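You operate a simulated robot arm through the tools that you are given. There is no shell and no other tool.

You run a simulated two-armed robot. Do the job below in one go: nothing can be reset, and whatever is moved stays where it is left.

JOB
Lock the new lower roll's shaft, move its guide to 10 cm and jog the film straight.
Fine: guide lever Free to slide, then Lock; shaft and guide locked, then hold Jog till the edge gauge points at green. Other controls stay.

It is judged by the outcome, as a careful person would: the job done as asked, and still so three seconds after it is handed in. It fails if anything else is knocked over, pushed out of place, dropped, spilled or broken.

ROBOT AND FRAMES
Two 7-joint arms with fingered hands on one trunk that stands fixed in place. Base frame: the origin is at the foot of the trunk, x ahead of it, y to its left, z up. Units: mm, degrees, N and s.
The left shoulder is at [30, 136, 1180], the right one opposite. With the tool pointing down near the work surface each hand reaches from about 100 to 900 mm from the base axis, measured 20 degrees to its own side. Payload 5 kg a hand.
The TCP of each hand is the grasp point between the finger pads, 42 mm short of the fingertips. In the tool frame z runs along the fingers and y along their closing line. The gripper opens to 208 mm. The gripper's body begins 119 mm behind the TCP. The gripper is a hand of 4 fingers: y runs from the thumb to the fingers, the wrist lies at [0, 0, -332] in the tool frame, and closing takes about 1.5 s.
Orientation is told as [roll, pitch, yaw] about the base's x, y, z axes, in that order, counted from this pose: with the fingers straight down and closing along the base's y, the tool's x points along the base's -x, its y along +y and its z along -z.

CONTROLS
- The arms move only by the tool send_rows. It takes "left_steps", "right_steps" or both (then of equal length, played together; a hand with none holds still); each is a list of rows, each a list of 7 numbers: the finger opening in mm, from 0 to 208, then the shift along the tool's x, y, z in mm, then the turn, a rotation vector about the tool's x, y, z in degrees. In form: [[gripper, dx, dy, dz, ax, ay, az], ...]. A call has 1 to 20 rows; each row shifts and turns the commanded pose from where the row before left it, along the tool's axes as they then stand. Rows are played at 5 a second. More than 50 mm and 8.6 degrees between two rows, or a gripper value outside its range, and nothing of the call is played. A pose out of reach is approached as far as the arm can. The call stops where the force on the tool passes 40 N (or 10 N more than at its start, if that is more) or the arm is blocked; 0.2 s more then pass. The fingers move at their own pace (about 72 mm/s each) and stop on an object; they squeeze with about 29 N. The grip force told is the motor's: it shows also when the fingers shut on nothing. Time passes only in rows, and 0.2 s behind the last, so rows that do not move let the fingers close. It gives the time, the measured TCP pose, the force on the tool (base axes), the opening and the grip force at its end, in the units of the frame above (readings bear some noise), with the torque about the TCP (base axes, N m) and any sound that the robot's microphone picked up, and new pictures: "views" is both (left out), scene, wrist or none (wrist: the cameras of the hands that moved).
- Cameras (640 x 400 px; columns grow to the right, rows downward): "scene" is now at [48.2, 19.6, 1909.4]; the picture's right is [0.26, -0.97, 0.00], its down [-0.68, -0.18, -0.70] and it looks along [0.68, 0.18, -0.71] (base axes); focal length 339 px, centre (320, 200). "left" rides on the left gripper at [-101, 0, -145] in its tool frame; the picture's right is [0.00, -1.00, 0.00], its down [0.82, 0.00, -0.57] and it looks along [0.57, 0.00, 0.82] (tool axes); focal length 261 px, centre (320, 200). "right" rides on the right gripper at [101, 0, -145] in its tool frame; the picture's right is [0.00, 1.00, 0.00], its down [-0.82, 0.00, -0.57] and it looks along [-0.57, 0.00, 0.82] (tool axes); focal length 261 px, centre (320, 200). There is no depth. A picture from a camera that has moved, and an enlarged one, comes with that camera's place and axes in the base frame and with its lens.
- move_column(by): slides the trunk up (or, below 0, down) by that many mm; the arms and the scene camera ride with it, the base frame stays. It gives what a move gives, with no picture.
- preshape(shape, hand): the hand has 4 fingers and takes this shape, open, in about a second: jaw (thumb against the fingers, like two jaws); tri (thumb and two fingers); tip (a fingertip pinch); poke (one finger out to press); point (the index stretched); flat (the hand flat); cup (the hand cupped); fist (a fist). The gripper value then closes the fingers along that shape, each until it touches; the sizes above hold for jaw. It gives what a move gives, with no picture.
- head_to(pan, tilt): turns the head with the scene camera to pan (to the left, within 143 degrees either way) and tilt (down, from -29 to 69), counted from straight ahead of the robot. It gives what a move gives, and a new picture of the scene camera.
- close_up(camera, box): a new picture of the part [left, top, right, bottom] of that camera's present view, enlarged. It takes no simulated time.
- hand_in(): hands the job in; it is judged then, once.

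Nothing tells you positions but the pictures and the camera data. Unless the task says otherwise, let go and move clear before handing in.

The tools are called after "Call:" by a JSON object that holds its "name" and its "arguments". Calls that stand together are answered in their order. send_rows: Moves the arms, as the interface text tells. Its arguments: {"type":"object","properties":{"left_steps":{"type":"array"},"right_steps":{"type":"array"},"views":{"type":"string","enum":["both","scene","wrist","none"]}},"required":[]} The other tools are called the same way: move_column (by) slides the trunk up or down; preshape (shape, hand) gives the hand a shape; head_to (pan, tilt) turns the head that bears the scene camera; close_up (camera, box) takes an enlarged picture of a part of a camera's view; hand_in () hands the job in.

At the start:

```text
time_s: 0.0
left_eef_pos: [640.7, 393.7, 1388.3]
left_ee_rot: [0.0, 0.1, 0.0]
left_wrist_force: [-0.3, -0.5, -0.7]
left_wrist_torque: [0.01, 0.01, 0.01]
left_width: 207.8
left_grip_force: 0.1
left_shape: jaw
right_eef_pos: [623.4, -189.3, 1421.7]
right_ee_rot: [0.0, 0.1, 0.0]
right_wrist_force: [0.0, 0.0, 1.3]
right_wrist_torque: [0.01, 0.01, 0.0]
right_width: 207.8
right_grip_force: 0.1
right_shape: jaw
trunk travel left (down, up): [-200.0, 290.0]
head pan, tilt: [15.1, 45.2]
```

scene: 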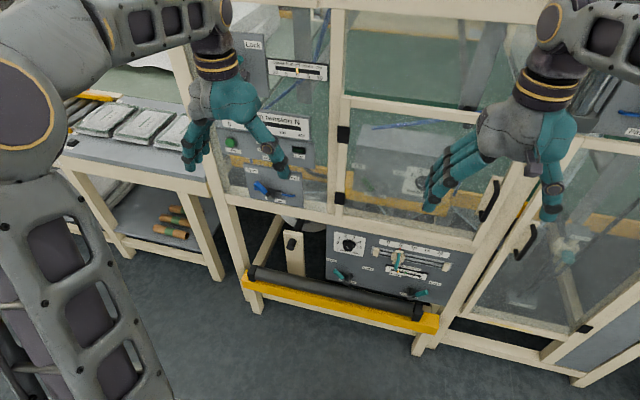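
right: 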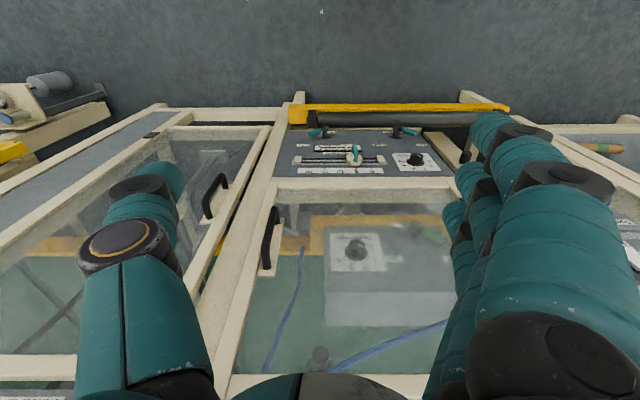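
left: 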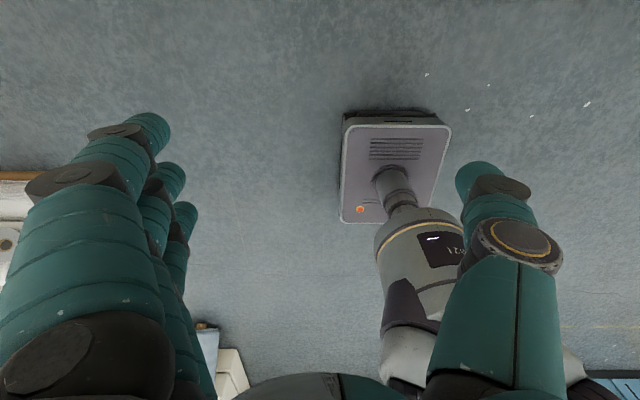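

I see a packaging machine with glazed doors, an upper panel on the left and a lower panel beneath the door with levers, a slider scale and a roll with a yellow bar. I'll look closer at the panels before moving.

Call:
{"name": "close_up", "arguments": {"camera": "scene", "box": [220, 200, 480, 360]}}

Call:
{"name": "close_up", "arguments": {"camera": "scene", "box": [200, 20, 360, 220]}}

Call:
{"name": "close_up", "arguments": {"camera": "right", "box": [260, 80, 480, 200]}}

Call:
{"name": "close_up", "arguments": {"camera": "scene", "box": [320, 220, 470, 310]}}

```text
2.46 times, centred on (350, 280) of scene
camera zoom: at [48.2, 19.6, 1909.4], right [0.26, -0.97, 0.0], down [-0.68, -0.18, -0.7], along [0.68, 0.18, -0.71], focal length 834 px, centre (246, 3)
```

zoom: 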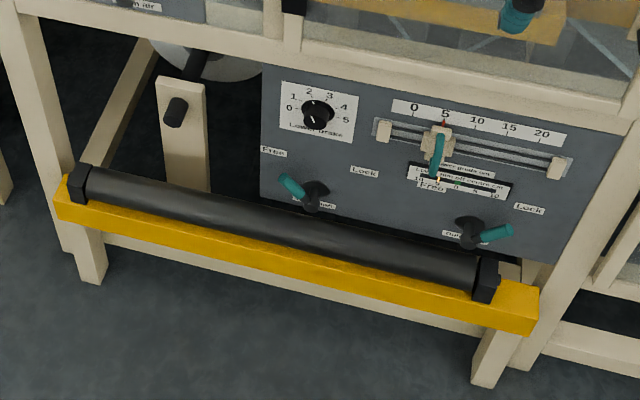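

```text
2.00 times, centred on (280, 120) of scene
camera zoom: at [48.2, 19.6, 1909.4], right [0.26, -0.97, 0.0], down [-0.68, -0.18, -0.7], along [0.68, 0.18, -0.71], focal length 678 px, centre (400, 360)
```

zoom: 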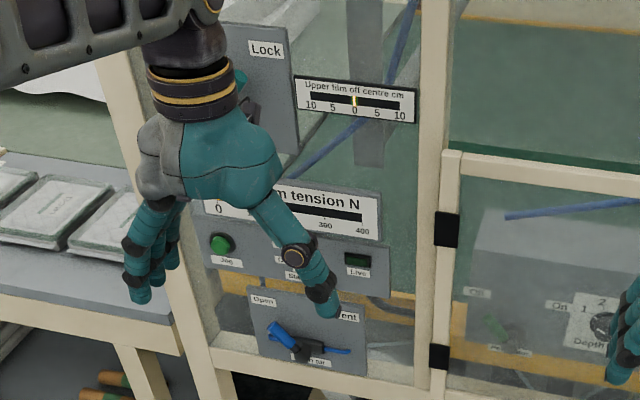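

```text
2.91 times, centred on (370, 140) of right
camera zoom: at [523.2, -188.8, 1565.5], right [0.0, 1.0, 0.0], down [0.82, 0.0, 0.57], along [0.57, 0.0, -0.82], focal length 758 px, centre (174, 374)
```

zoom: 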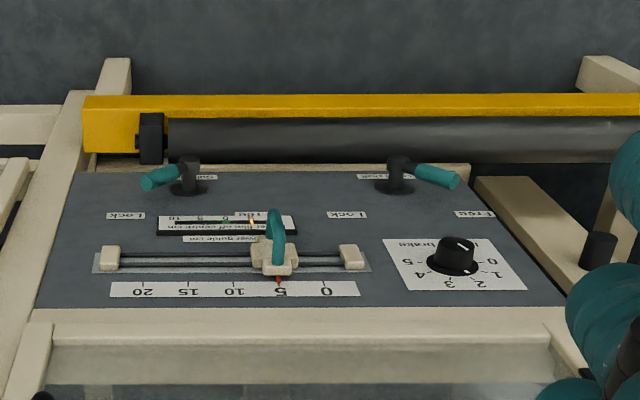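

```text
4.27 times, centred on (395, 265) of scene
camera zoom: at [48.2, 19.6, 1909.4], right [0.26, -0.97, 0.0], down [-0.68, -0.18, -0.7], along [0.68, 0.18, -0.71], focal length 1446 px, centre (0, -77)
```

zoom: 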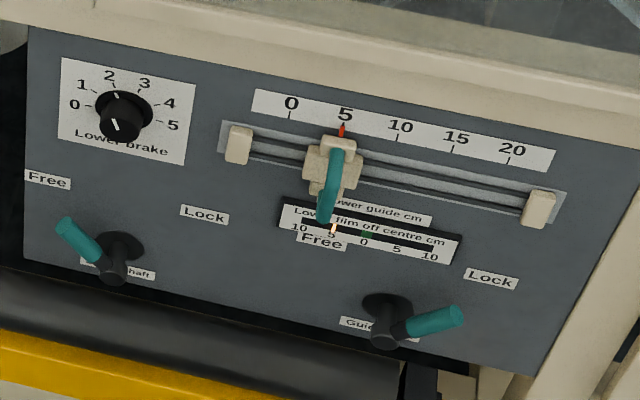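

The lower panel is close to vertical at about x = 930 mm. It carries the shaft lever (now Free), the guide lever (now Lock), the guide slider at 5 and the film gauge at about 5 left of centre. The Jog button is on the upper-left panel behind the left hand, so I'll turn the head for clearer views.

Call:
{"name": "head_to", "arguments": {"pan": 0, "tilt": 50}}

Call:
{"name": "close_up", "arguments": {"camera": "left", "box": [0, 0, 640, 400]}}

```text
time_s: 0.8
left_eef_pos: [641.5, 392.9, 1388.7]
left_ee_rot: [0.0, 0.0, 0.0]
left_wrist_force: [0.5, 0.0, -0.2]
left_wrist_torque: [0.01, -0.01, 0.0]
left_width: 207.5
left_grip_force: 0.1
left_shape: jaw
right_eef_pos: [624.1, -188.6, 1421.7]
right_ee_rot: [-0.1, 0.1, 0.1]
right_wrist_force: [0.0, 1.0, -0.5]
right_wrist_torque: [0.01, -0.01, -0.01]
right_width: 207.7
right_grip_force: 0.0
right_shape: jaw
trunk travel left (down, up): [-200.0, 290.0]
head pan, tilt: [0.0, 50.0]
camera scene: at [46.8, -1.4, 1902.7], right [0.0, -1.0, 0.0], down [-0.77, 0.0, -0.64], along [0.64, 0.0, -0.77], focal length 339 px, centre (320, 200)
```

scene: 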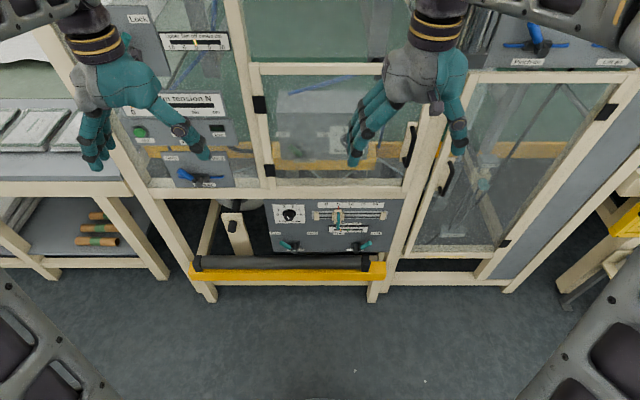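

```text
1.00 times, centred on (320, 200) of left (not enlarged: the box is as wide or as high as the picture)
camera zoom: at [741.8, 393.7, 1533.6], right [0.0, -1.0, 0.0], down [-0.82, 0.0, 0.57], along [-0.57, 0.0, -0.82], focal length 261 px, centre (320, 200)
```

zoom: 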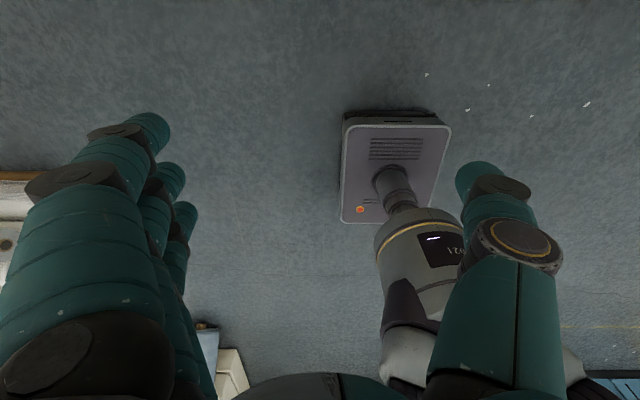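

The head now faces straight ahead and both panels are in view. I'll enlarge the panels, the roll area and the gauges.

Call:
{"name": "close_up", "arguments": {"camera": "scene", "box": [180, 180, 420, 310]}}

Call:
{"name": "close_up", "arguments": {"camera": "scene", "box": [110, 80, 250, 200]}}

Call:
{"name": "close_up", "arguments": {"camera": "scene", "box": [260, 195, 400, 275]}}

```text
2.67 times, centred on (300, 245) of scene
camera zoom: at [46.8, -1.4, 1902.7], right [0.0, -1.0, 0.0], down [-0.77, 0.0, -0.64], along [0.64, 0.0, -0.77], focal length 904 px, centre (373, 80)
```

zoom: 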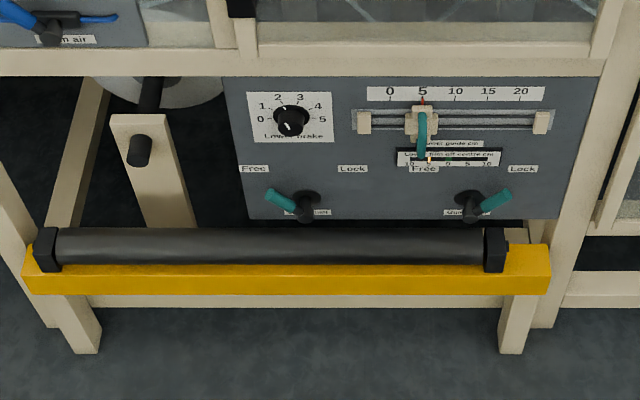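

```text
3.33 times, centred on (180, 140) of scene
camera zoom: at [46.8, -1.4, 1902.7], right [0.0, -1.0, 0.0], down [-0.77, 0.0, -0.64], along [0.64, 0.0, -0.77], focal length 1130 px, centre (787, 400)
```

zoom: 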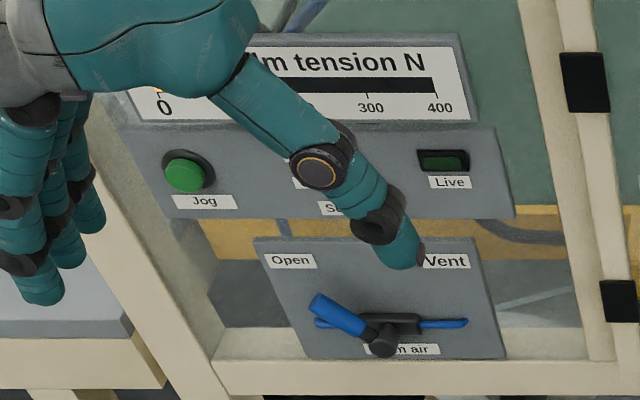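

```text
4.57 times, centred on (330, 235) of scene
camera zoom: at [46.8, -1.4, 1902.7], right [0.0, -1.0, 0.0], down [-0.77, 0.0, -0.64], along [0.64, 0.0, -0.77], focal length 1549 px, centre (274, 40)
```

zoom: 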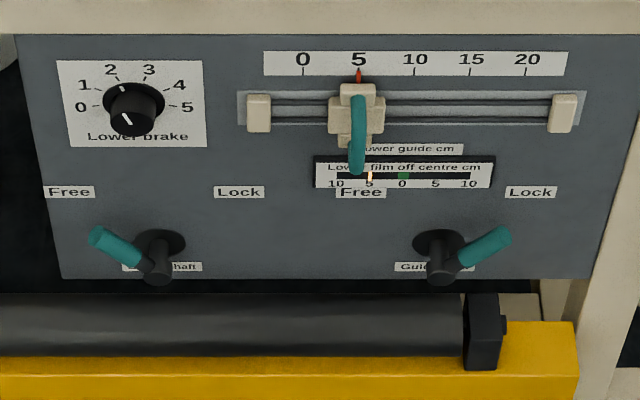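

Working estimates, in mm:

| Item | x | y | z |
|---|---|---|---|
| Shaft lever hub | 895 | 118 | 520 |
| Guide lever hub | 895 | -173 | 520 |
| Slider scale (0 / 10 / 20 cm) | – | -27 / -126 / -230 | 816 |
| Jog button | 930 | 590 | 1195 |

I'll shape the left hand into a poke and look at it.

Call:
{"name": "preshape", "arguments": {"hand": "left", "shape": "poke"}}

Call:
{"name": "move_column", "arguments": {"by": -150}}

Call:
{"name": "close_up", "arguments": {"camera": "left", "box": [0, 0, 640, 400]}}

Call:
{"name": "close_up", "arguments": {"camera": "scene", "box": [0, 0, 640, 400]}}

```text
time_s: 1.7
left_eef_pos: [641.6, 393.9, 1388.5]
left_ee_rot: [0.0, 0.0, 0.0]
left_wrist_force: [0.1, 0.0, -0.2]
left_wrist_torque: [0.05, 0.01, -0.01]
left_width: 0.0
left_grip_force: 0.1
left_shape: poke
right_eef_pos: [623.2, -189.6, 1421.3]
right_ee_rot: [0.0, 0.0, 0.0]
right_wrist_force: [0.6, -0.7, 0.4]
right_wrist_torque: [0.0, -0.01, -0.01]
right_width: 208.0
right_grip_force: 0.1
right_shape: jaw
trunk travel left (down, up): [-200.0, 290.0]
head pan, tilt: [0.0, 50.0]
```

```text
time_s: 3.4
left_eef_pos: [640.3, 393.3, 1239.9]
left_ee_rot: [0.0, 0.0, 0.0]
left_wrist_force: [-0.4, 0.6, 0.5]
left_wrist_torque: [0.0, -0.01, 0.02]
left_width: 0.2
left_grip_force: 0.1
left_shape: poke
right_eef_pos: [625.1, -188.9, 1270.5]
right_ee_rot: [0.0, 0.0, 0.0]
right_wrist_force: [-0.1, -0.4, 0.5]
right_wrist_torque: [0.0, -0.04, -0.01]
right_width: 208.0
right_grip_force: 0.0
right_shape: jaw
trunk travel left (down, up): [-50.0, 440.0]
head pan, tilt: [0.0, 50.0]
```

```text
1.00 times, centred on (320, 200) of left (not enlarged: the box is as wide or as high as the picture)
camera zoom: at [741.6, 393.6, 1384.2], right [0.0, -1.0, 0.0], down [-0.82, 0.0, 0.57], along [-0.57, 0.0, -0.82], focal length 261 px, centre (320, 200)
```

zoom: 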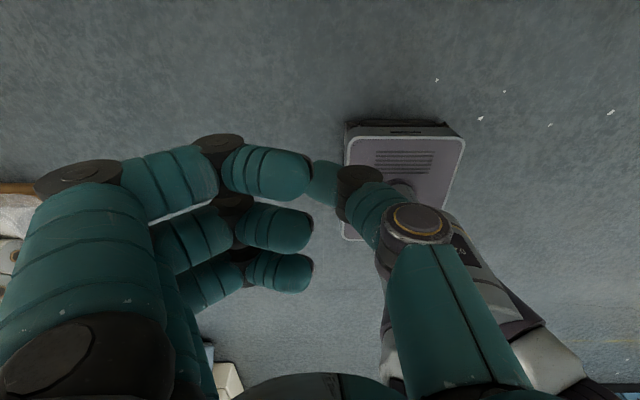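

```text
1.00 times, centred on (320, 200) of scene (not enlarged: the box is as wide or as high as the picture)
camera zoom: at [46.5, -1.6, 1753.0], right [0.0, -1.0, 0.0], down [-0.77, 0.0, -0.64], along [0.64, 0.0, -0.77], focal length 339 px, centre (320, 200)
```

zoom: 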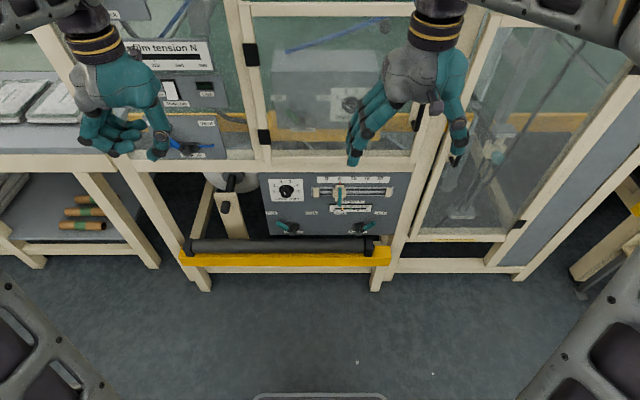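

The left hand looks half-curled, so I'll zoom in to find which fingertip sticks out.

Call:
{"name": "close_up", "arguments": {"camera": "scene", "box": [40, 40, 220, 170]}}

Call:
{"name": "close_up", "arguments": {"camera": "left", "box": [140, 100, 460, 320]}}

Call:
{"name": "close_up", "arguments": {"camera": "scene", "box": [255, 165, 405, 265]}}

```text
3.08 times, centred on (130, 105) of scene
camera zoom: at [46.5, -1.6, 1753.0], right [0.0, -1.0, 0.0], down [-0.77, 0.0, -0.64], along [0.64, 0.0, -0.77], focal length 1043 px, centre (905, 492)
```

zoom: 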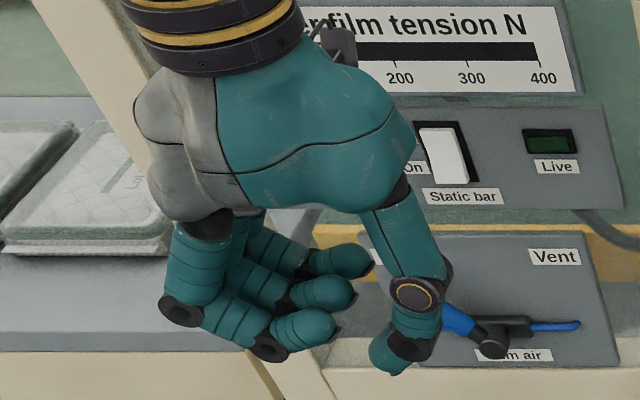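

```text
1.82 times, centred on (300, 210) of left
camera zoom: at [741.6, 393.6, 1384.2], right [0.0, -1.0, 0.0], down [-0.82, 0.0, 0.57], along [-0.57, 0.0, -0.82], focal length 474 px, centre (356, 182)
```

zoom: 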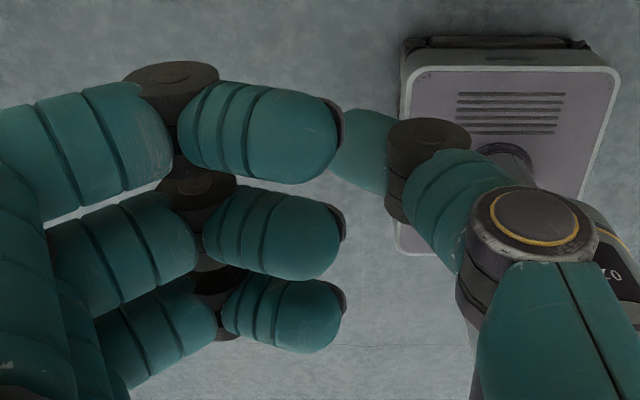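

```text
4.00 times, centred on (330, 215) of scene
camera zoom: at [46.5, -1.6, 1753.0], right [0.0, -1.0, 0.0], down [-0.77, 0.0, -0.64], along [0.64, 0.0, -0.77], focal length 1355 px, centre (280, 140)
```

zoom: 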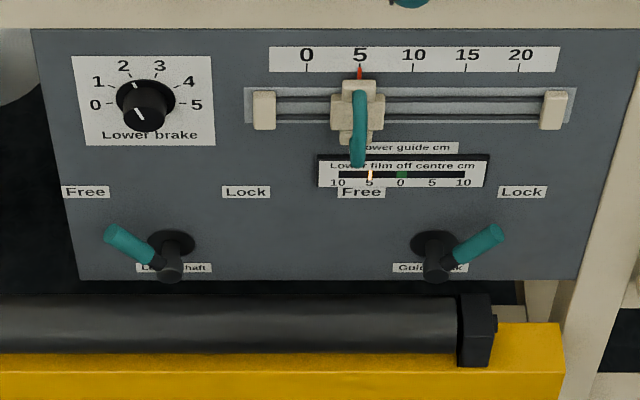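

Poke leaves all the fingers curled, with the thumb tip lowest. I'll compare it with the point shape.

Call:
{"name": "preshape", "arguments": {"hand": "left", "shape": "point"}}

Call:
{"name": "close_up", "arguments": {"camera": "left", "box": [0, 0, 640, 400]}}

Call:
{"name": "close_up", "arguments": {"camera": "scene", "box": [40, 40, 220, 170]}}

```text
time_s: 4.3
left_eef_pos: [641.2, 393.6, 1239.5]
left_ee_rot: [0.0, 0.0, -0.1]
left_wrist_force: [0.0, -0.3, 0.2]
left_wrist_torque: [0.0, 0.01, -0.02]
left_width: 201.4
left_grip_force: 0.0
left_shape: point
right_eef_pos: [623.4, -189.2, 1271.4]
right_ee_rot: [0.0, 0.1, -0.1]
right_wrist_force: [-0.8, -0.3, -0.9]
right_wrist_torque: [0.01, -0.02, -0.02]
right_width: 207.8
right_grip_force: 0.1
right_shape: jaw
trunk travel left (down, up): [-50.0, 440.0]
head pan, tilt: [0.0, 50.0]
```

```text
1.00 times, centred on (320, 200) of left (not enlarged: the box is as wide or as high as the picture)
camera zoom: at [741.7, 393.6, 1383.6], right [0.0, -1.0, 0.0], down [-0.82, 0.0, 0.57], along [-0.57, 0.0, -0.82], focal length 261 px, centre (320, 200)
```

zoom: 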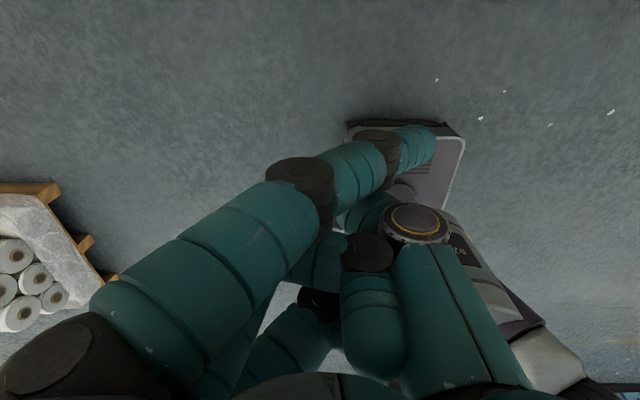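

```text
3.08 times, centred on (130, 105) of scene
camera zoom: at [46.7, -1.6, 1752.7], right [0.0, -1.0, 0.0], down [-0.77, 0.0, -0.64], along [0.64, 0.0, -0.77], focal length 1043 px, centre (905, 492)
```

zoom: 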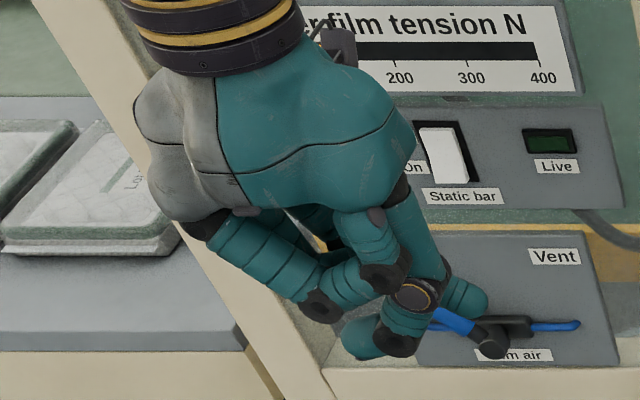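

The point shape stretches the index finger, though angled across the palm, and it may still have been moving. I'll let a moment pass at full opening and look again.

Call:
{"name": "send_rows", "arguments": {"left_steps": [[208, 0, 0, 0, 0, 0, 0], [208, 0, 0, 0, 0, 0, 0], [208, 0, 0, 0, 0, 0, 0], [208, 0, 0, 0, 0, 0, 0], [208, 0, 0, 0, 0, 0, 0]], "views": "both"}}

```text
time_s: 5.5
left_eef_pos: [640.8, 393.8, 1238.2]
left_ee_rot: [0.1, 0.0, 0.0]
left_wrist_force: [0.1, -0.2, 0.1]
left_wrist_torque: [-0.01, 0.01, 0.02]
left_width: 201.5
left_grip_force: 0.0
left_shape: point
right_eef_pos: [623.7, -189.7, 1270.6]
right_ee_rot: [0.0, 0.0, 0.0]
right_wrist_force: [-0.1, 0.4, -0.6]
right_wrist_torque: [-0.02, 0.01, 0.03]
right_width: 208.0
right_grip_force: 0.0
right_shape: jaw
trunk travel left (down, up): [-50.0, 440.0]
head pan, tilt: [0.0, 50.0]
camera scene: at [46.8, -1.5, 1752.7], right [0.0, -1.0, 0.0], down [-0.77, 0.0, -0.64], along [0.64, 0.0, -0.77], focal length 339 px, centre (320, 200)
camera left: at [741.8, 393.6, 1383.6], right [0.0, -1.0, 0.0], down [-0.82, 0.0, 0.57], along [-0.57, 0.0, -0.82], focal length 261 px, centre (320, 200)
```

scene: 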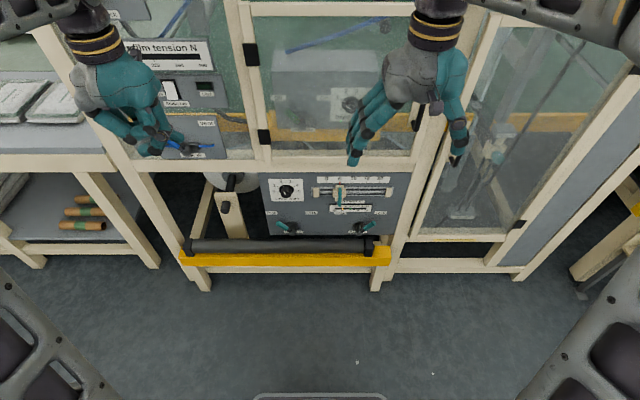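
left: 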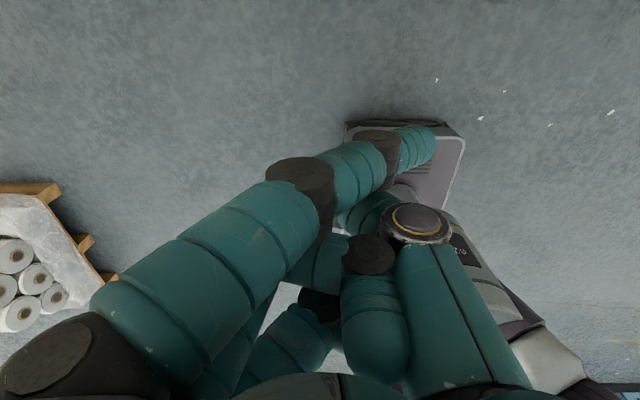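

In point the index bends across towards the thumb, which makes aiming awkward. I'll try poke again with an open value and compare it with the tip shape.

Call:
{"name": "preshape", "arguments": {"hand": "left", "shape": "tip"}}

Call:
{"name": "send_rows", "arguments": {"left_steps": [[0, 0, 0, 0, 0, 0, 0], [0, 0, 0, 0, 0, 0, 0], [0, 0, 0, 0, 0, 0, 0], [0, 0, 0, 0, 0, 0, 0], [0, 0, 0, 0, 0, 0, 0], [0, 0, 0, 0, 0, 0, 0], [0, 0, 0, 0, 0, 0, 0], [0, 0, 0, 0, 0, 0, 0]], "views": "wrist"}}

Call:
{"name": "close_up", "arguments": {"camera": "scene", "box": [40, 40, 220, 170]}}

Call:
{"name": "preshape", "arguments": {"hand": "left", "shape": "poke"}}

Call:
{"name": "send_rows", "arguments": {"left_steps": [[208, 0, 0, 0, 0, 0, 0], [208, 0, 0, 0, 0, 0, 0], [208, 0, 0, 0, 0, 0, 0], [208, 0, 0, 0, 0, 0, 0], [208, 0, 0, 0, 0, 0, 0], [208, 0, 0, 0, 0, 0, 0], [208, 0, 0, 0, 0, 0, 0], [208, 0, 0, 0, 0, 0, 0]], "views": "wrist"}}

Call:
{"name": "close_up", "arguments": {"camera": "scene", "box": [40, 40, 220, 170]}}

```text
time_s: 6.4
left_eef_pos: [641.0, 392.7, 1239.4]
left_ee_rot: [0.0, 0.1, 0.1]
left_wrist_force: [-0.5, 0.1, -0.4]
left_wrist_torque: [0.04, 0.02, 0.06]
left_width: 208.0
left_grip_force: 0.0
left_shape: tip
right_eef_pos: [624.7, -188.7, 1270.7]
right_ee_rot: [0.0, 0.0, 0.0]
right_wrist_force: [0.3, 0.8, -0.5]
right_wrist_torque: [0.01, 0.0, 0.0]
right_width: 208.0
right_grip_force: 0.0
right_shape: jaw
trunk travel left (down, up): [-50.0, 440.0]
head pan, tilt: [0.0, 50.0]
```

```text
time_s: 8.2
left_eef_pos: [640.6, 392.5, 1239.1]
left_ee_rot: [0.0, 0.0, 0.0]
left_wrist_force: [0.9, 0.2, -0.3]
left_wrist_torque: [-0.03, 0.01, -0.02]
left_width: 0.0
left_grip_force: 23.1
left_shape: tip
right_eef_pos: [623.1, -189.0, 1271.0]
right_ee_rot: [-0.1, 0.0, 0.0]
right_wrist_force: [-0.3, 0.1, 0.4]
right_wrist_torque: [0.01, 0.03, 0.01]
right_width: 207.9
right_grip_force: 0.0
right_shape: jaw
trunk travel left (down, up): [-50.0, 440.0]
head pan, tilt: [0.0, 50.0]
camera left: at [741.8, 393.6, 1383.6], right [0.0, -1.0, 0.0], down [-0.82, 0.0, 0.57], along [-0.57, 0.0, -0.82], focal length 261 px, centre (320, 200)
```

left: 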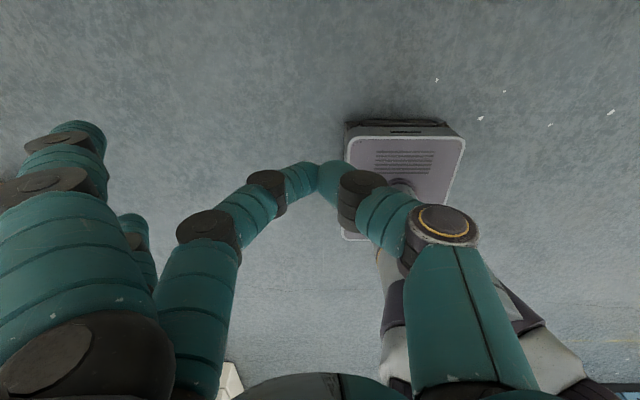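

```text
3.08 times, centred on (130, 105) of scene
camera zoom: at [46.8, -1.5, 1752.7], right [0.0, -1.0, 0.0], down [-0.77, 0.0, -0.64], along [0.64, 0.0, -0.77], focal length 1043 px, centre (905, 492)
```

zoom: 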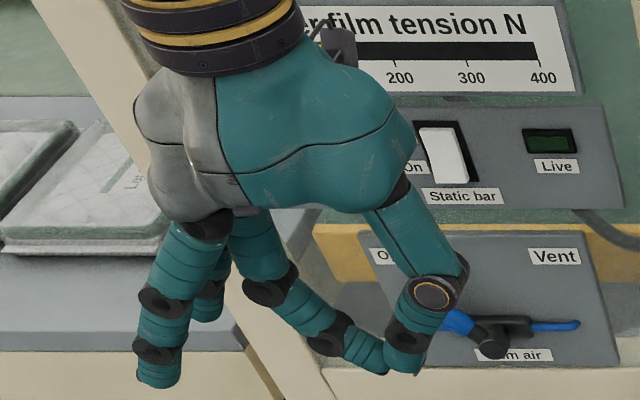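

```text
time_s: 9.1
left_eef_pos: [640.9, 393.4, 1238.9]
left_ee_rot: [0.0, 0.0, 0.0]
left_wrist_force: [-0.4, 0.5, -0.4]
left_wrist_torque: [-0.02, -0.04, 0.0]
left_width: 0.0
left_grip_force: 0.1
left_shape: poke
right_eef_pos: [623.8, -189.3, 1271.1]
right_ee_rot: [0.1, 0.1, 0.0]
right_wrist_force: [-0.6, 0.3, 0.2]
right_wrist_torque: [-0.03, 0.01, -0.03]
right_width: 207.6
right_grip_force: 0.1
right_shape: jaw
trunk travel left (down, up): [-50.0, 440.0]
head pan, tilt: [0.0, 50.0]
```

```text
time_s: 10.9
left_eef_pos: [642.3, 392.7, 1239.2]
left_ee_rot: [-0.1, 0.0, 0.0]
left_wrist_force: [0.2, 0.7, 0.2]
left_wrist_torque: [0.01, -0.03, -0.01]
left_width: 0.0
left_grip_force: 0.1
left_shape: poke
right_eef_pos: [624.9, -188.5, 1270.9]
right_ee_rot: [-0.1, 0.1, 0.0]
right_wrist_force: [-0.2, -0.1, 0.2]
right_wrist_torque: [-0.02, 0.0, 0.02]
right_width: 207.9
right_grip_force: 0.1
right_shape: jaw
trunk travel left (down, up): [-50.0, 440.0]
head pan, tilt: [0.0, 50.0]
camera left: at [741.8, 393.6, 1383.6], right [0.0, -1.0, 0.0], down [-0.82, 0.0, 0.57], along [-0.57, 0.0, -0.82], focal length 261 px, centre (320, 200)
```

left: 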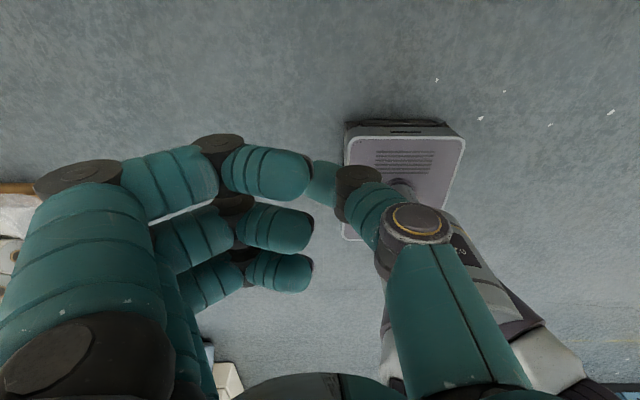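

```text
3.08 times, centred on (130, 105) of scene
camera zoom: at [46.8, -1.5, 1752.7], right [0.0, -1.0, 0.0], down [-0.77, 0.0, -0.64], along [0.64, 0.0, -0.77], focal length 1043 px, centre (905, 492)
```

zoom: 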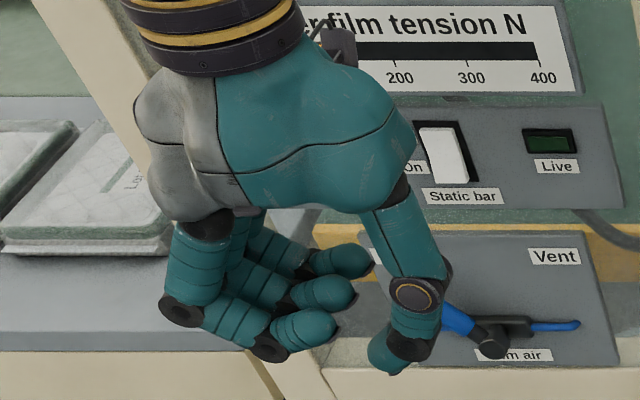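

In poke the thumb is the pressing digit. Its tip sits at the tool axis, 42 mm past the TCP, with the other fingers curled behind. I'll now swing the left hand to point forward, in two stages.

Call:
{"name": "send_rows", "arguments": {"left_steps": [[0, 0, 0, 0, 0, -8.2, 0], [0, 0, 0, 0, 0, -8.2, 0], [0, 0, 0, 0, 0, -8.2, 0], [0, 0, 0, 0, 0, -8.2, 0], [0, 0, 0, 0, 0, -8.2, 0]], "views": "both"}}

```text
time_s: 12.1
left_eef_pos: [640.3, 394.4, 1241.0]
left_ee_rot: [0.0, -41.2, 0.0]
left_wrist_force: [0.5, 0.8, 0.3]
left_wrist_torque: [0.04, -0.04, -0.01]
left_width: 0.3
left_grip_force: 0.0
left_shape: poke
right_eef_pos: [623.0, -189.8, 1271.5]
right_ee_rot: [0.0, 0.0, 0.0]
right_wrist_force: [-0.9, 0.0, -0.6]
right_wrist_torque: [0.0, -0.12, 0.04]
right_width: 208.0
right_grip_force: 0.1
right_shape: jaw
trunk travel left (down, up): [-50.0, 440.0]
head pan, tilt: [0.0, 50.0]
camera scene: at [45.6, -1.4, 1752.8], right [0.0, -1.0, 0.0], down [-0.77, 0.0, -0.64], along [0.64, 0.0, -0.77], focal length 339 px, centre (320, 200)
camera left: at [622.0, 394.0, 1415.6], right [0.0, -1.0, 0.0], down [-0.99, 0.0, -0.11], along [0.11, 0.0, -0.99], focal length 261 px, centre (320, 200)
```

scene: 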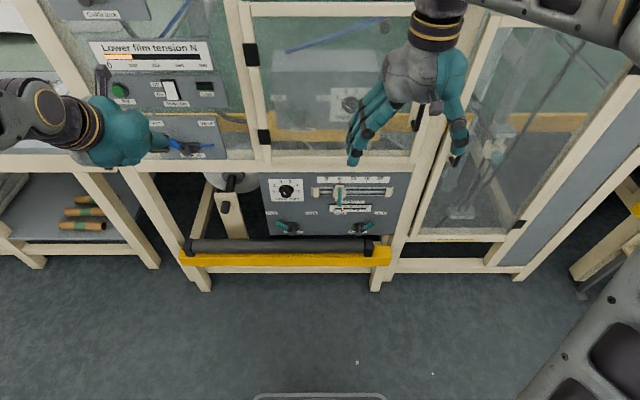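
left: 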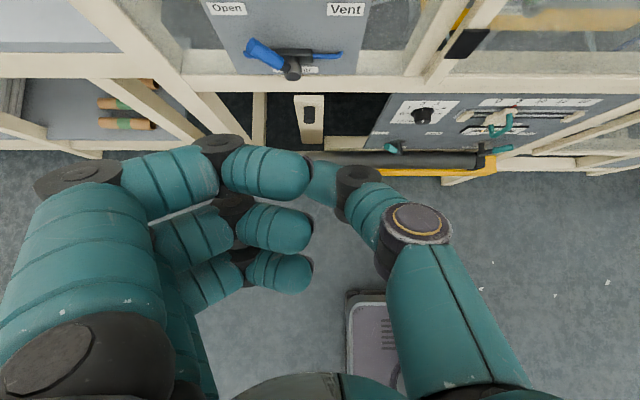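

The left hand pitches cleanly. Next I'll finish the pitch to horizontal, then move down and inward to a spot in front of the shaft lever.

Call:
{"name": "send_rows", "arguments": {"left_steps": [[0, 0, 0, 0, 0, -8.1, 0], [0, 0, 0, 0, 0, -8.1, 0], [0, 0, 0, 0, 0, -8.1, 0], [0, 0, 0, 0, 0, -8.1, 0], [0, 0, 0, 0, 0, -8.1, 0], [0, 0, 0, 0, 0, -8.3, 0], [0, 46, -13, 0, 0, 0, 0], [0, 46, -13, 0, 0, 0, 0], [0, 46, -13, 0, 0, 0, 0], [0, 46, -13, 0, 0, 0, 0], [0, 46, -13, 0, 0, 0, 0]], "views": "both"}}

```text
time_s: 14.5
left_eef_pos: [655.0, 338.5, 1007.1]
left_ee_rot: [21.4, -89.8, -21.3]
left_wrist_force: [1.7, -1.2, 0.9]
left_wrist_torque: [0.01, 0.04, 0.11]
left_width: 0.0
left_grip_force: 0.0
left_shape: poke
left hand out of reach, approached as far as the arm can: row 6, 7
right_eef_pos: [625.4, -191.0, 1268.9]
right_ee_rot: [0.0, 0.0, 0.0]
right_wrist_force: [0.8, -0.4, -0.2]
right_wrist_torque: [0.13, 0.07, 0.0]
right_width: 207.8
right_grip_force: 0.0
right_shape: jaw
trunk travel left (down, up): [-50.0, 440.0]
head pan, tilt: [0.0, 50.0]
camera scene: at [48.3, -3.1, 1752.6], right [0.0, -1.0, 0.0], down [-0.77, 0.0, -0.64], along [0.64, 0.0, -0.77], focal length 339 px, centre (320, 200)
camera left: at [510.6, 338.7, 1109.0], right [0.0, -1.0, 0.0], down [-0.57, 0.0, -0.82], along [0.82, 0.0, -0.57], focal length 261 px, centre (320, 200)
```

scene: 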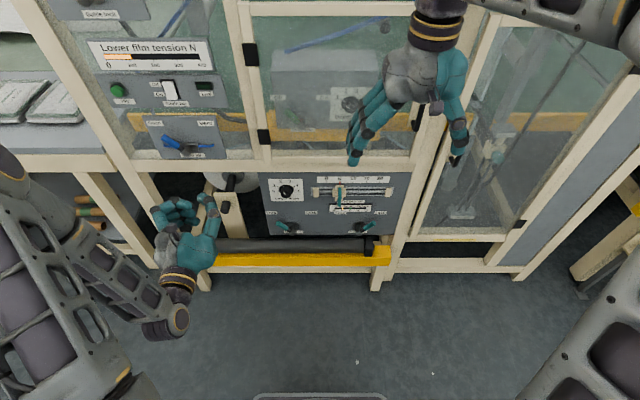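
left: 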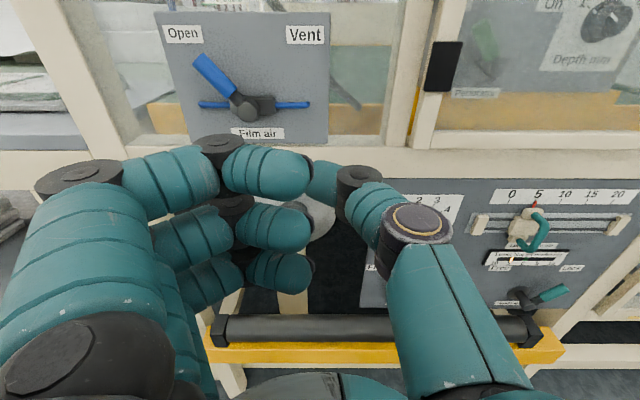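

The left hand now points forward. Its camera shows the lower panel well, so I'll zoom in and triangulate.

Call:
{"name": "close_up", "arguments": {"camera": "left", "box": [420, 170, 640, 360]}}

Call:
{"name": "close_up", "arguments": {"camera": "scene", "box": [255, 165, 405, 265]}}

Call:
{"name": "close_up", "arguments": {"camera": "scene", "box": [80, 20, 240, 160]}}

```text
2.11 times, centred on (530, 265) of left
camera zoom: at [510.6, 338.7, 1109.0], right [0.0, -1.0, 0.0], down [-0.57, 0.0, -0.82], along [0.82, 0.0, -0.57], focal length 549 px, centre (-122, 63)
```

zoom: 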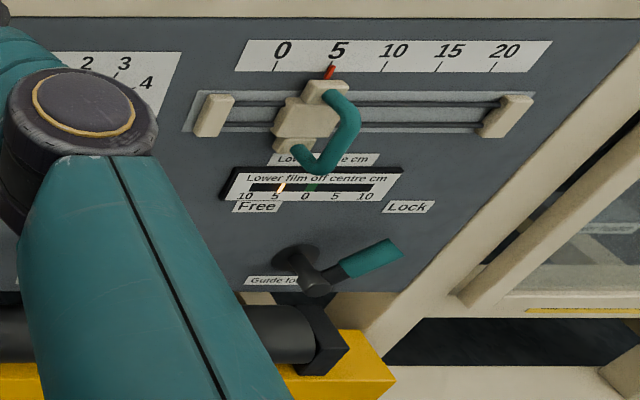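

```text
4.00 times, centred on (330, 215) of scene
camera zoom: at [48.3, -3.1, 1752.6], right [0.0, -1.0, 0.0], down [-0.77, 0.0, -0.64], along [0.64, 0.0, -0.77], focal length 1355 px, centre (280, 140)
```

zoom: 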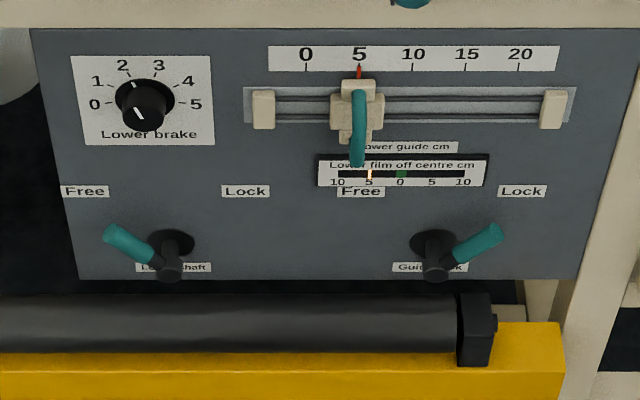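

```text
2.86 times, centred on (160, 90) of scene
camera zoom: at [48.3, -3.1, 1752.6], right [0.0, -1.0, 0.0], down [-0.77, 0.0, -0.64], along [0.64, 0.0, -0.77], focal length 968 px, centre (777, 514)
```

zoom: 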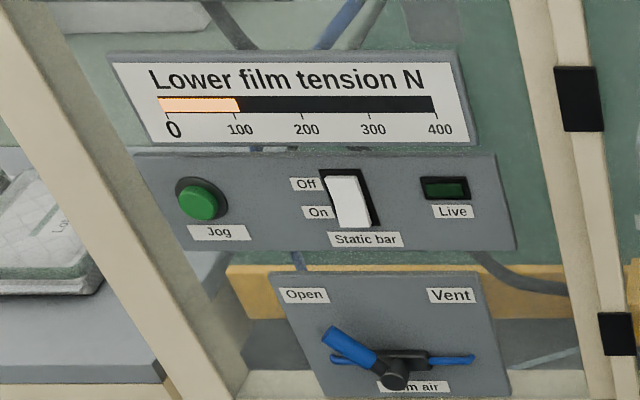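

From triangulation:

- **Panel:** face at about x = 925.
- **Hubs:** fronts at about (889, 119, 528) for the shaft and (889, -174, 528) for the guide. Lever tips are about 57 mm sideways and 65 mm up from the hubs.
- **Slider handle:** a vertical bar at about (873, -76, 740–830).

The poke thumb slopes the wrong way for a sideways push, so I'll open the left hand as a jaw and approach straddling the shaft lever.

Call:
{"name": "preshape", "arguments": {"hand": "left", "shape": "jaw"}}

Call:
{"name": "send_rows", "arguments": {"left_steps": [[140, 43.3, -18, 10, 0, 0, 0], [140, 43.3, -18, 10, 0, 0, 0], [140, 43.3, -18, 10, 0, 0, 0], [140, 43.3, -18, 10, 0, 0, 0], [140, 43.3, -18, 10, 0, 0, 0], [140, 43.3, -18, 10, 0, 0, 0], [140, 43.3, -18, 10, 0, 0, 0], [140, 43.3, -18, 10, 0, 0, 0], [140, 43.3, -18, 10, 0, 0, 0]], "views": "both"}}

```text
time_s: 15.4
left_eef_pos: [655.1, 339.4, 1009.0]
left_ee_rot: [1.2, -89.8, -1.2]
left_wrist_force: [0.7, 0.0, 0.2]
left_wrist_torque: [0.03, -0.01, 0.04]
left_width: 208.2
left_grip_force: 0.0
left_shape: jaw
right_eef_pos: [624.0, -189.6, 1269.7]
right_ee_rot: [0.0, 0.1, 0.0]
right_wrist_force: [-0.6, 0.1, -0.3]
right_wrist_torque: [0.01, 0.0, -0.04]
right_width: 207.7
right_grip_force: 0.0
right_shape: jaw
trunk travel left (down, up): [-50.0, 440.0]
head pan, tilt: [0.0, 50.0]
```

```text
time_s: 17.4
left_eef_pos: [741.9, 176.7, 614.9]
left_ee_rot: [6.0, -89.7, -5.9]
left_wrist_force: [0.4, 1.4, -0.2]
left_wrist_torque: [0.02, 0.07, -0.09]
left_width: 140.4
left_grip_force: 0.0
left_shape: jaw
right_eef_pos: [624.0, -189.5, 1270.1]
right_ee_rot: [0.0, 0.0, 0.0]
right_wrist_force: [-0.1, 0.1, -0.2]
right_wrist_torque: [0.04, 0.07, -0.01]
right_width: 208.0
right_grip_force: 0.1
right_shape: jaw
trunk travel left (down, up): [-50.0, 440.0]
head pan, tilt: [0.0, 50.0]
camera scene: at [47.5, -1.7, 1752.7], right [0.0, -1.0, 0.0], down [-0.77, 0.0, -0.64], along [0.64, 0.0, -0.77], focal length 339 px, centre (320, 200)
camera left: at [597.3, 176.5, 716.8], right [0.0, -1.0, 0.0], down [-0.57, 0.0, -0.82], along [0.82, 0.0, -0.57], focal length 261 px, centre (320, 200)
```

scene: 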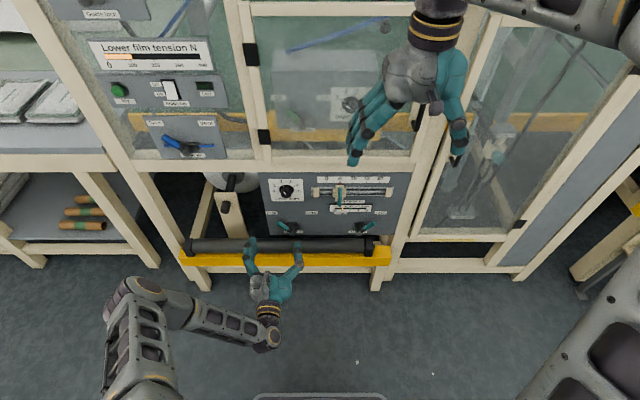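
left: 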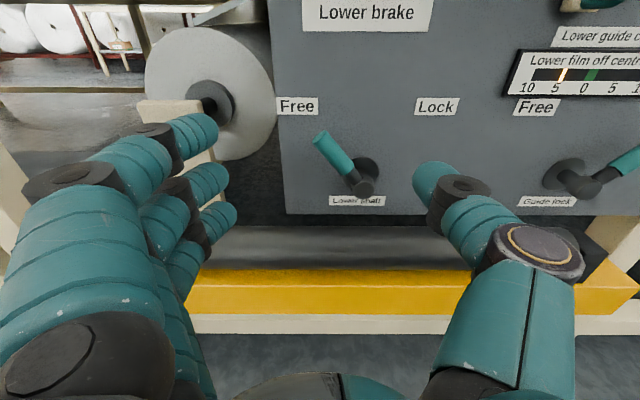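

The jaw now straddles the shaft lever from a safe distance. Before moving forward I'll check the roll stand on the left for clearance from the fingers.

Call:
{"name": "close_up", "arguments": {"camera": "left", "box": [100, 20, 420, 260]}}

Call:
{"name": "close_up", "arguments": {"camera": "scene", "box": [180, 150, 340, 270]}}

```text
1.67 times, centred on (260, 140) of left
camera zoom: at [597.3, 176.5, 716.8], right [0.0, -1.0, 0.0], down [-0.57, 0.0, -0.82], along [0.82, 0.0, -0.57], focal length 434 px, centre (420, 300)
```

zoom: 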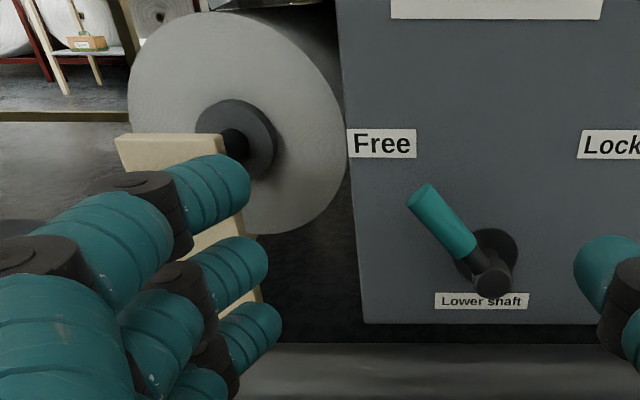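

```text
3.33 times, centred on (260, 210) of scene
camera zoom: at [47.5, -1.7, 1752.7], right [0.0, -1.0, 0.0], down [-0.77, 0.0, -0.64], along [0.64, 0.0, -0.77], focal length 1130 px, centre (520, 167)
```

zoom: 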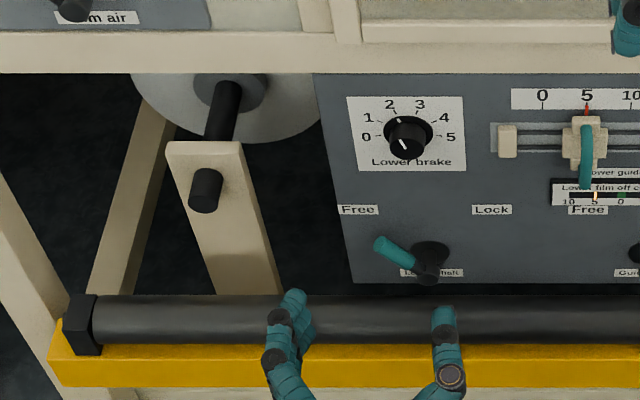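

The roll stand is at y > 330, clear of the fingers. I'll move forward until the fingertips overlap the lever in depth, at a tip x of about 903.

Call:
{"name": "send_rows", "arguments": {"left_steps": [[140, 0, 0, 40, 0, 0, 0], [140, 0, 0, 40, 0, 0, 0], [140, 0, 0, 40, 0, 0, 0]], "views": "both"}}

Call:
{"name": "close_up", "arguments": {"camera": "scene", "box": [220, 170, 380, 270]}}

```text
time_s: 18.2
left_eef_pos: [863.9, 176.3, 616.3]
left_ee_rot: [-0.6, -89.8, 0.6]
left_wrist_force: [-0.5, 0.2, -1.1]
left_wrist_torque: [-0.01, -0.11, 0.08]
left_width: 140.6
left_grip_force: 0.0
left_shape: jaw
right_eef_pos: [624.2, -187.7, 1269.9]
right_ee_rot: [0.0, 0.1, 0.0]
right_wrist_force: [0.5, 0.2, -0.5]
right_wrist_torque: [0.01, 0.07, -0.01]
right_width: 207.9
right_grip_force: 0.1
right_shape: jaw
trunk travel left (down, up): [-50.0, 440.0]
head pan, tilt: [0.0, 50.0]
camera scene: at [47.5, -1.7, 1752.7], right [0.0, -1.0, 0.0], down [-0.77, 0.0, -0.64], along [0.64, 0.0, -0.77], focal length 339 px, centre (320, 200)
camera left: at [720.2, 176.4, 718.0], right [0.0, -1.0, 0.0], down [-0.58, 0.0, -0.82], along [0.82, 0.0, -0.58], focal length 261 px, centre (320, 200)
```

scene: 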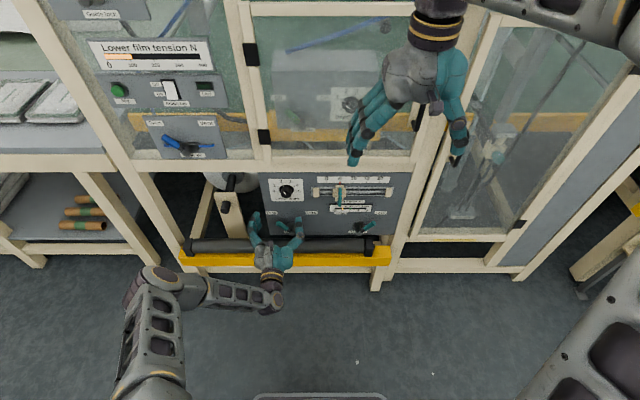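
left: 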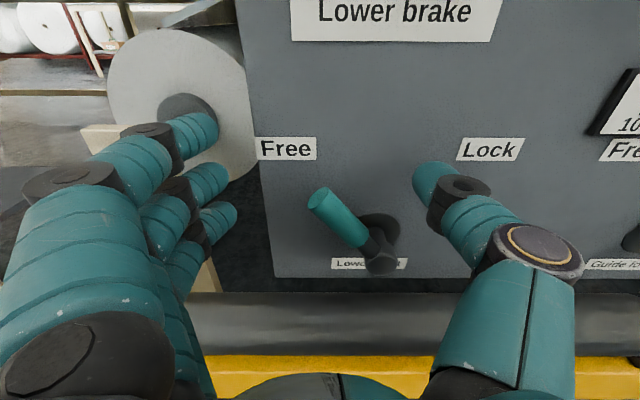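

```text
4.00 times, centred on (300, 220) of scene
camera zoom: at [47.5, -1.7, 1752.7], right [0.0, -1.0, 0.0], down [-0.77, 0.0, -0.64], along [0.64, 0.0, -0.77], focal length 1355 px, centre (400, 120)
```

zoom: 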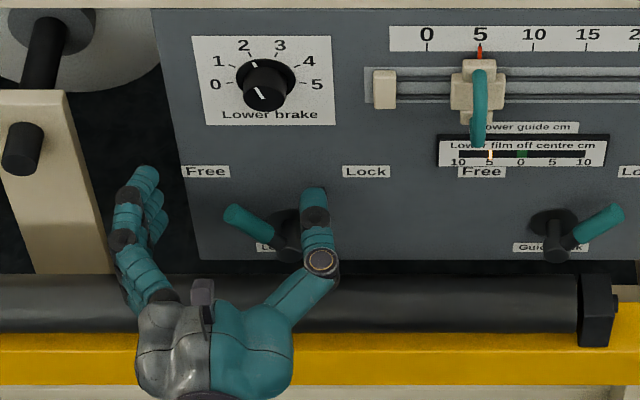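

The fingers sit left of the lever and the thumb right of it, with panel clearance. Now I'll push to the right so the lowest finger carries the lever over to Lock.

Call:
{"name": "send_rows", "arguments": {"left_steps": [[140, 0, -20, 0, 0, 0, 0], [140, 0, -20, 0, 0, 0, 0], [140, 0, -20, 0, 0, 0, 0], [140, 0, -20, 0, 0, 0, 0], [140, 0, -15, 0, 0, 0, 0]], "views": "both"}}

```text
time_s: 19.4
left_eef_pos: [863.1, 81.7, 621.3]
left_ee_rot: [107.7, -90.0, -107.6]
left_wrist_force: [4.0, 9.4, 9.8]
left_wrist_torque: [1.12, -0.37, -0.05]
left_width: 143.5
left_grip_force: 0.0
left_shape: jaw
right_eef_pos: [623.0, -187.8, 1270.7]
right_ee_rot: [0.0, 0.0, -0.1]
right_wrist_force: [-0.3, -0.2, -0.1]
right_wrist_torque: [0.03, -0.04, 0.01]
right_width: 207.9
right_grip_force: 0.2
right_shape: jaw
trunk travel left (down, up): [-50.0, 440.0]
head pan, tilt: [0.0, 50.0]
camera scene: at [46.0, -1.3, 1752.9], right [0.0, -1.0, 0.0], down [-0.77, 0.0, -0.64], along [0.64, 0.0, -0.77], focal length 339 px, centre (320, 200)
camera left: at [717.8, 82.3, 722.9], right [0.0, -1.0, 0.0], down [-0.57, 0.0, -0.82], along [0.82, 0.0, -0.57], focal length 261 px, centre (320, 200)
```

scene: 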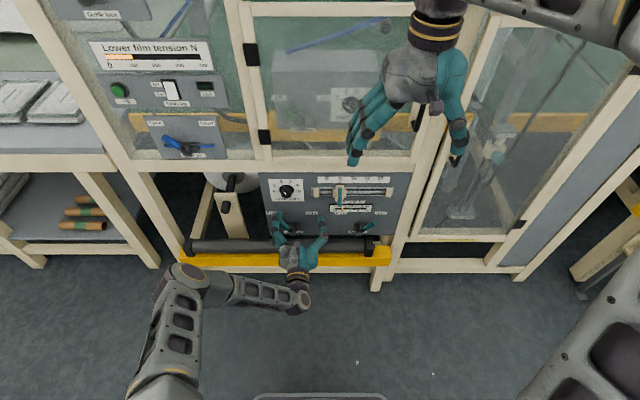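
left: 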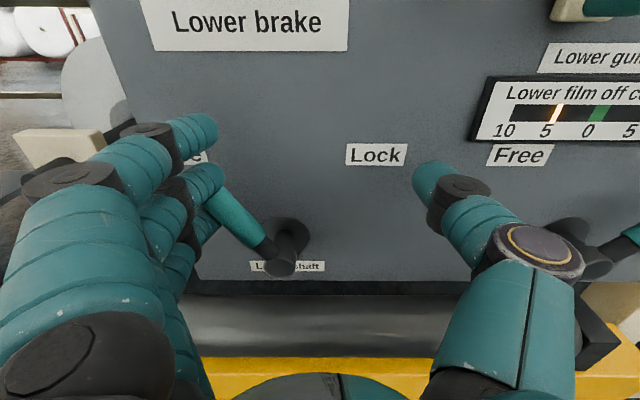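

The lowest finger is pressing on the lever's end cap, not its side (force of about 9 N both sideways and up). I'll back off, roll the hand to line up with the lever, straddle it closely, then rotate the hand about the hub axis.

Call:
{"name": "send_rows", "arguments": {"left_steps": [[140, 0, 27, 0, 0, 0, 0], [140, 0, 27, 0, 0, 0, 0], [140, 0, 26, 0, 0, 0, 0], [140, 21, 0, 0, 0, 0, 0], [140, 21, 0, 0, 0, 0, 0]], "views": "wrist"}}

```text
time_s: 20.6
left_eef_pos: [862.8, 160.0, 577.2]
left_ee_rot: [-4.2, -89.8, 4.2]
left_wrist_force: [1.8, 0.9, 1.0]
left_wrist_torque: [0.0, 0.08, -0.09]
left_width: 140.4
left_grip_force: 0.3
left_shape: jaw
right_eef_pos: [623.2, -188.6, 1271.4]
right_ee_rot: [0.0, 0.1, 0.0]
right_wrist_force: [0.2, 0.1, -0.7]
right_wrist_torque: [0.0, -0.02, 0.02]
right_width: 207.8
right_grip_force: 0.0
right_shape: jaw
trunk travel left (down, up): [-50.0, 440.0]
head pan, tilt: [0.0, 50.0]
camera left: at [718.8, 160.6, 678.2], right [0.0, -1.0, 0.0], down [-0.57, 0.0, -0.82], along [0.82, 0.0, -0.57], focal length 261 px, centre (320, 200)
```

left: 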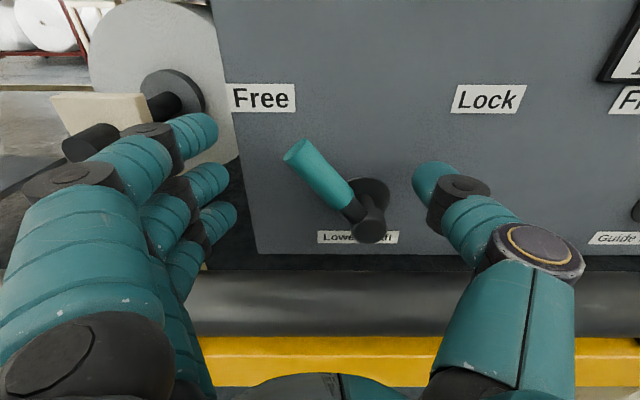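

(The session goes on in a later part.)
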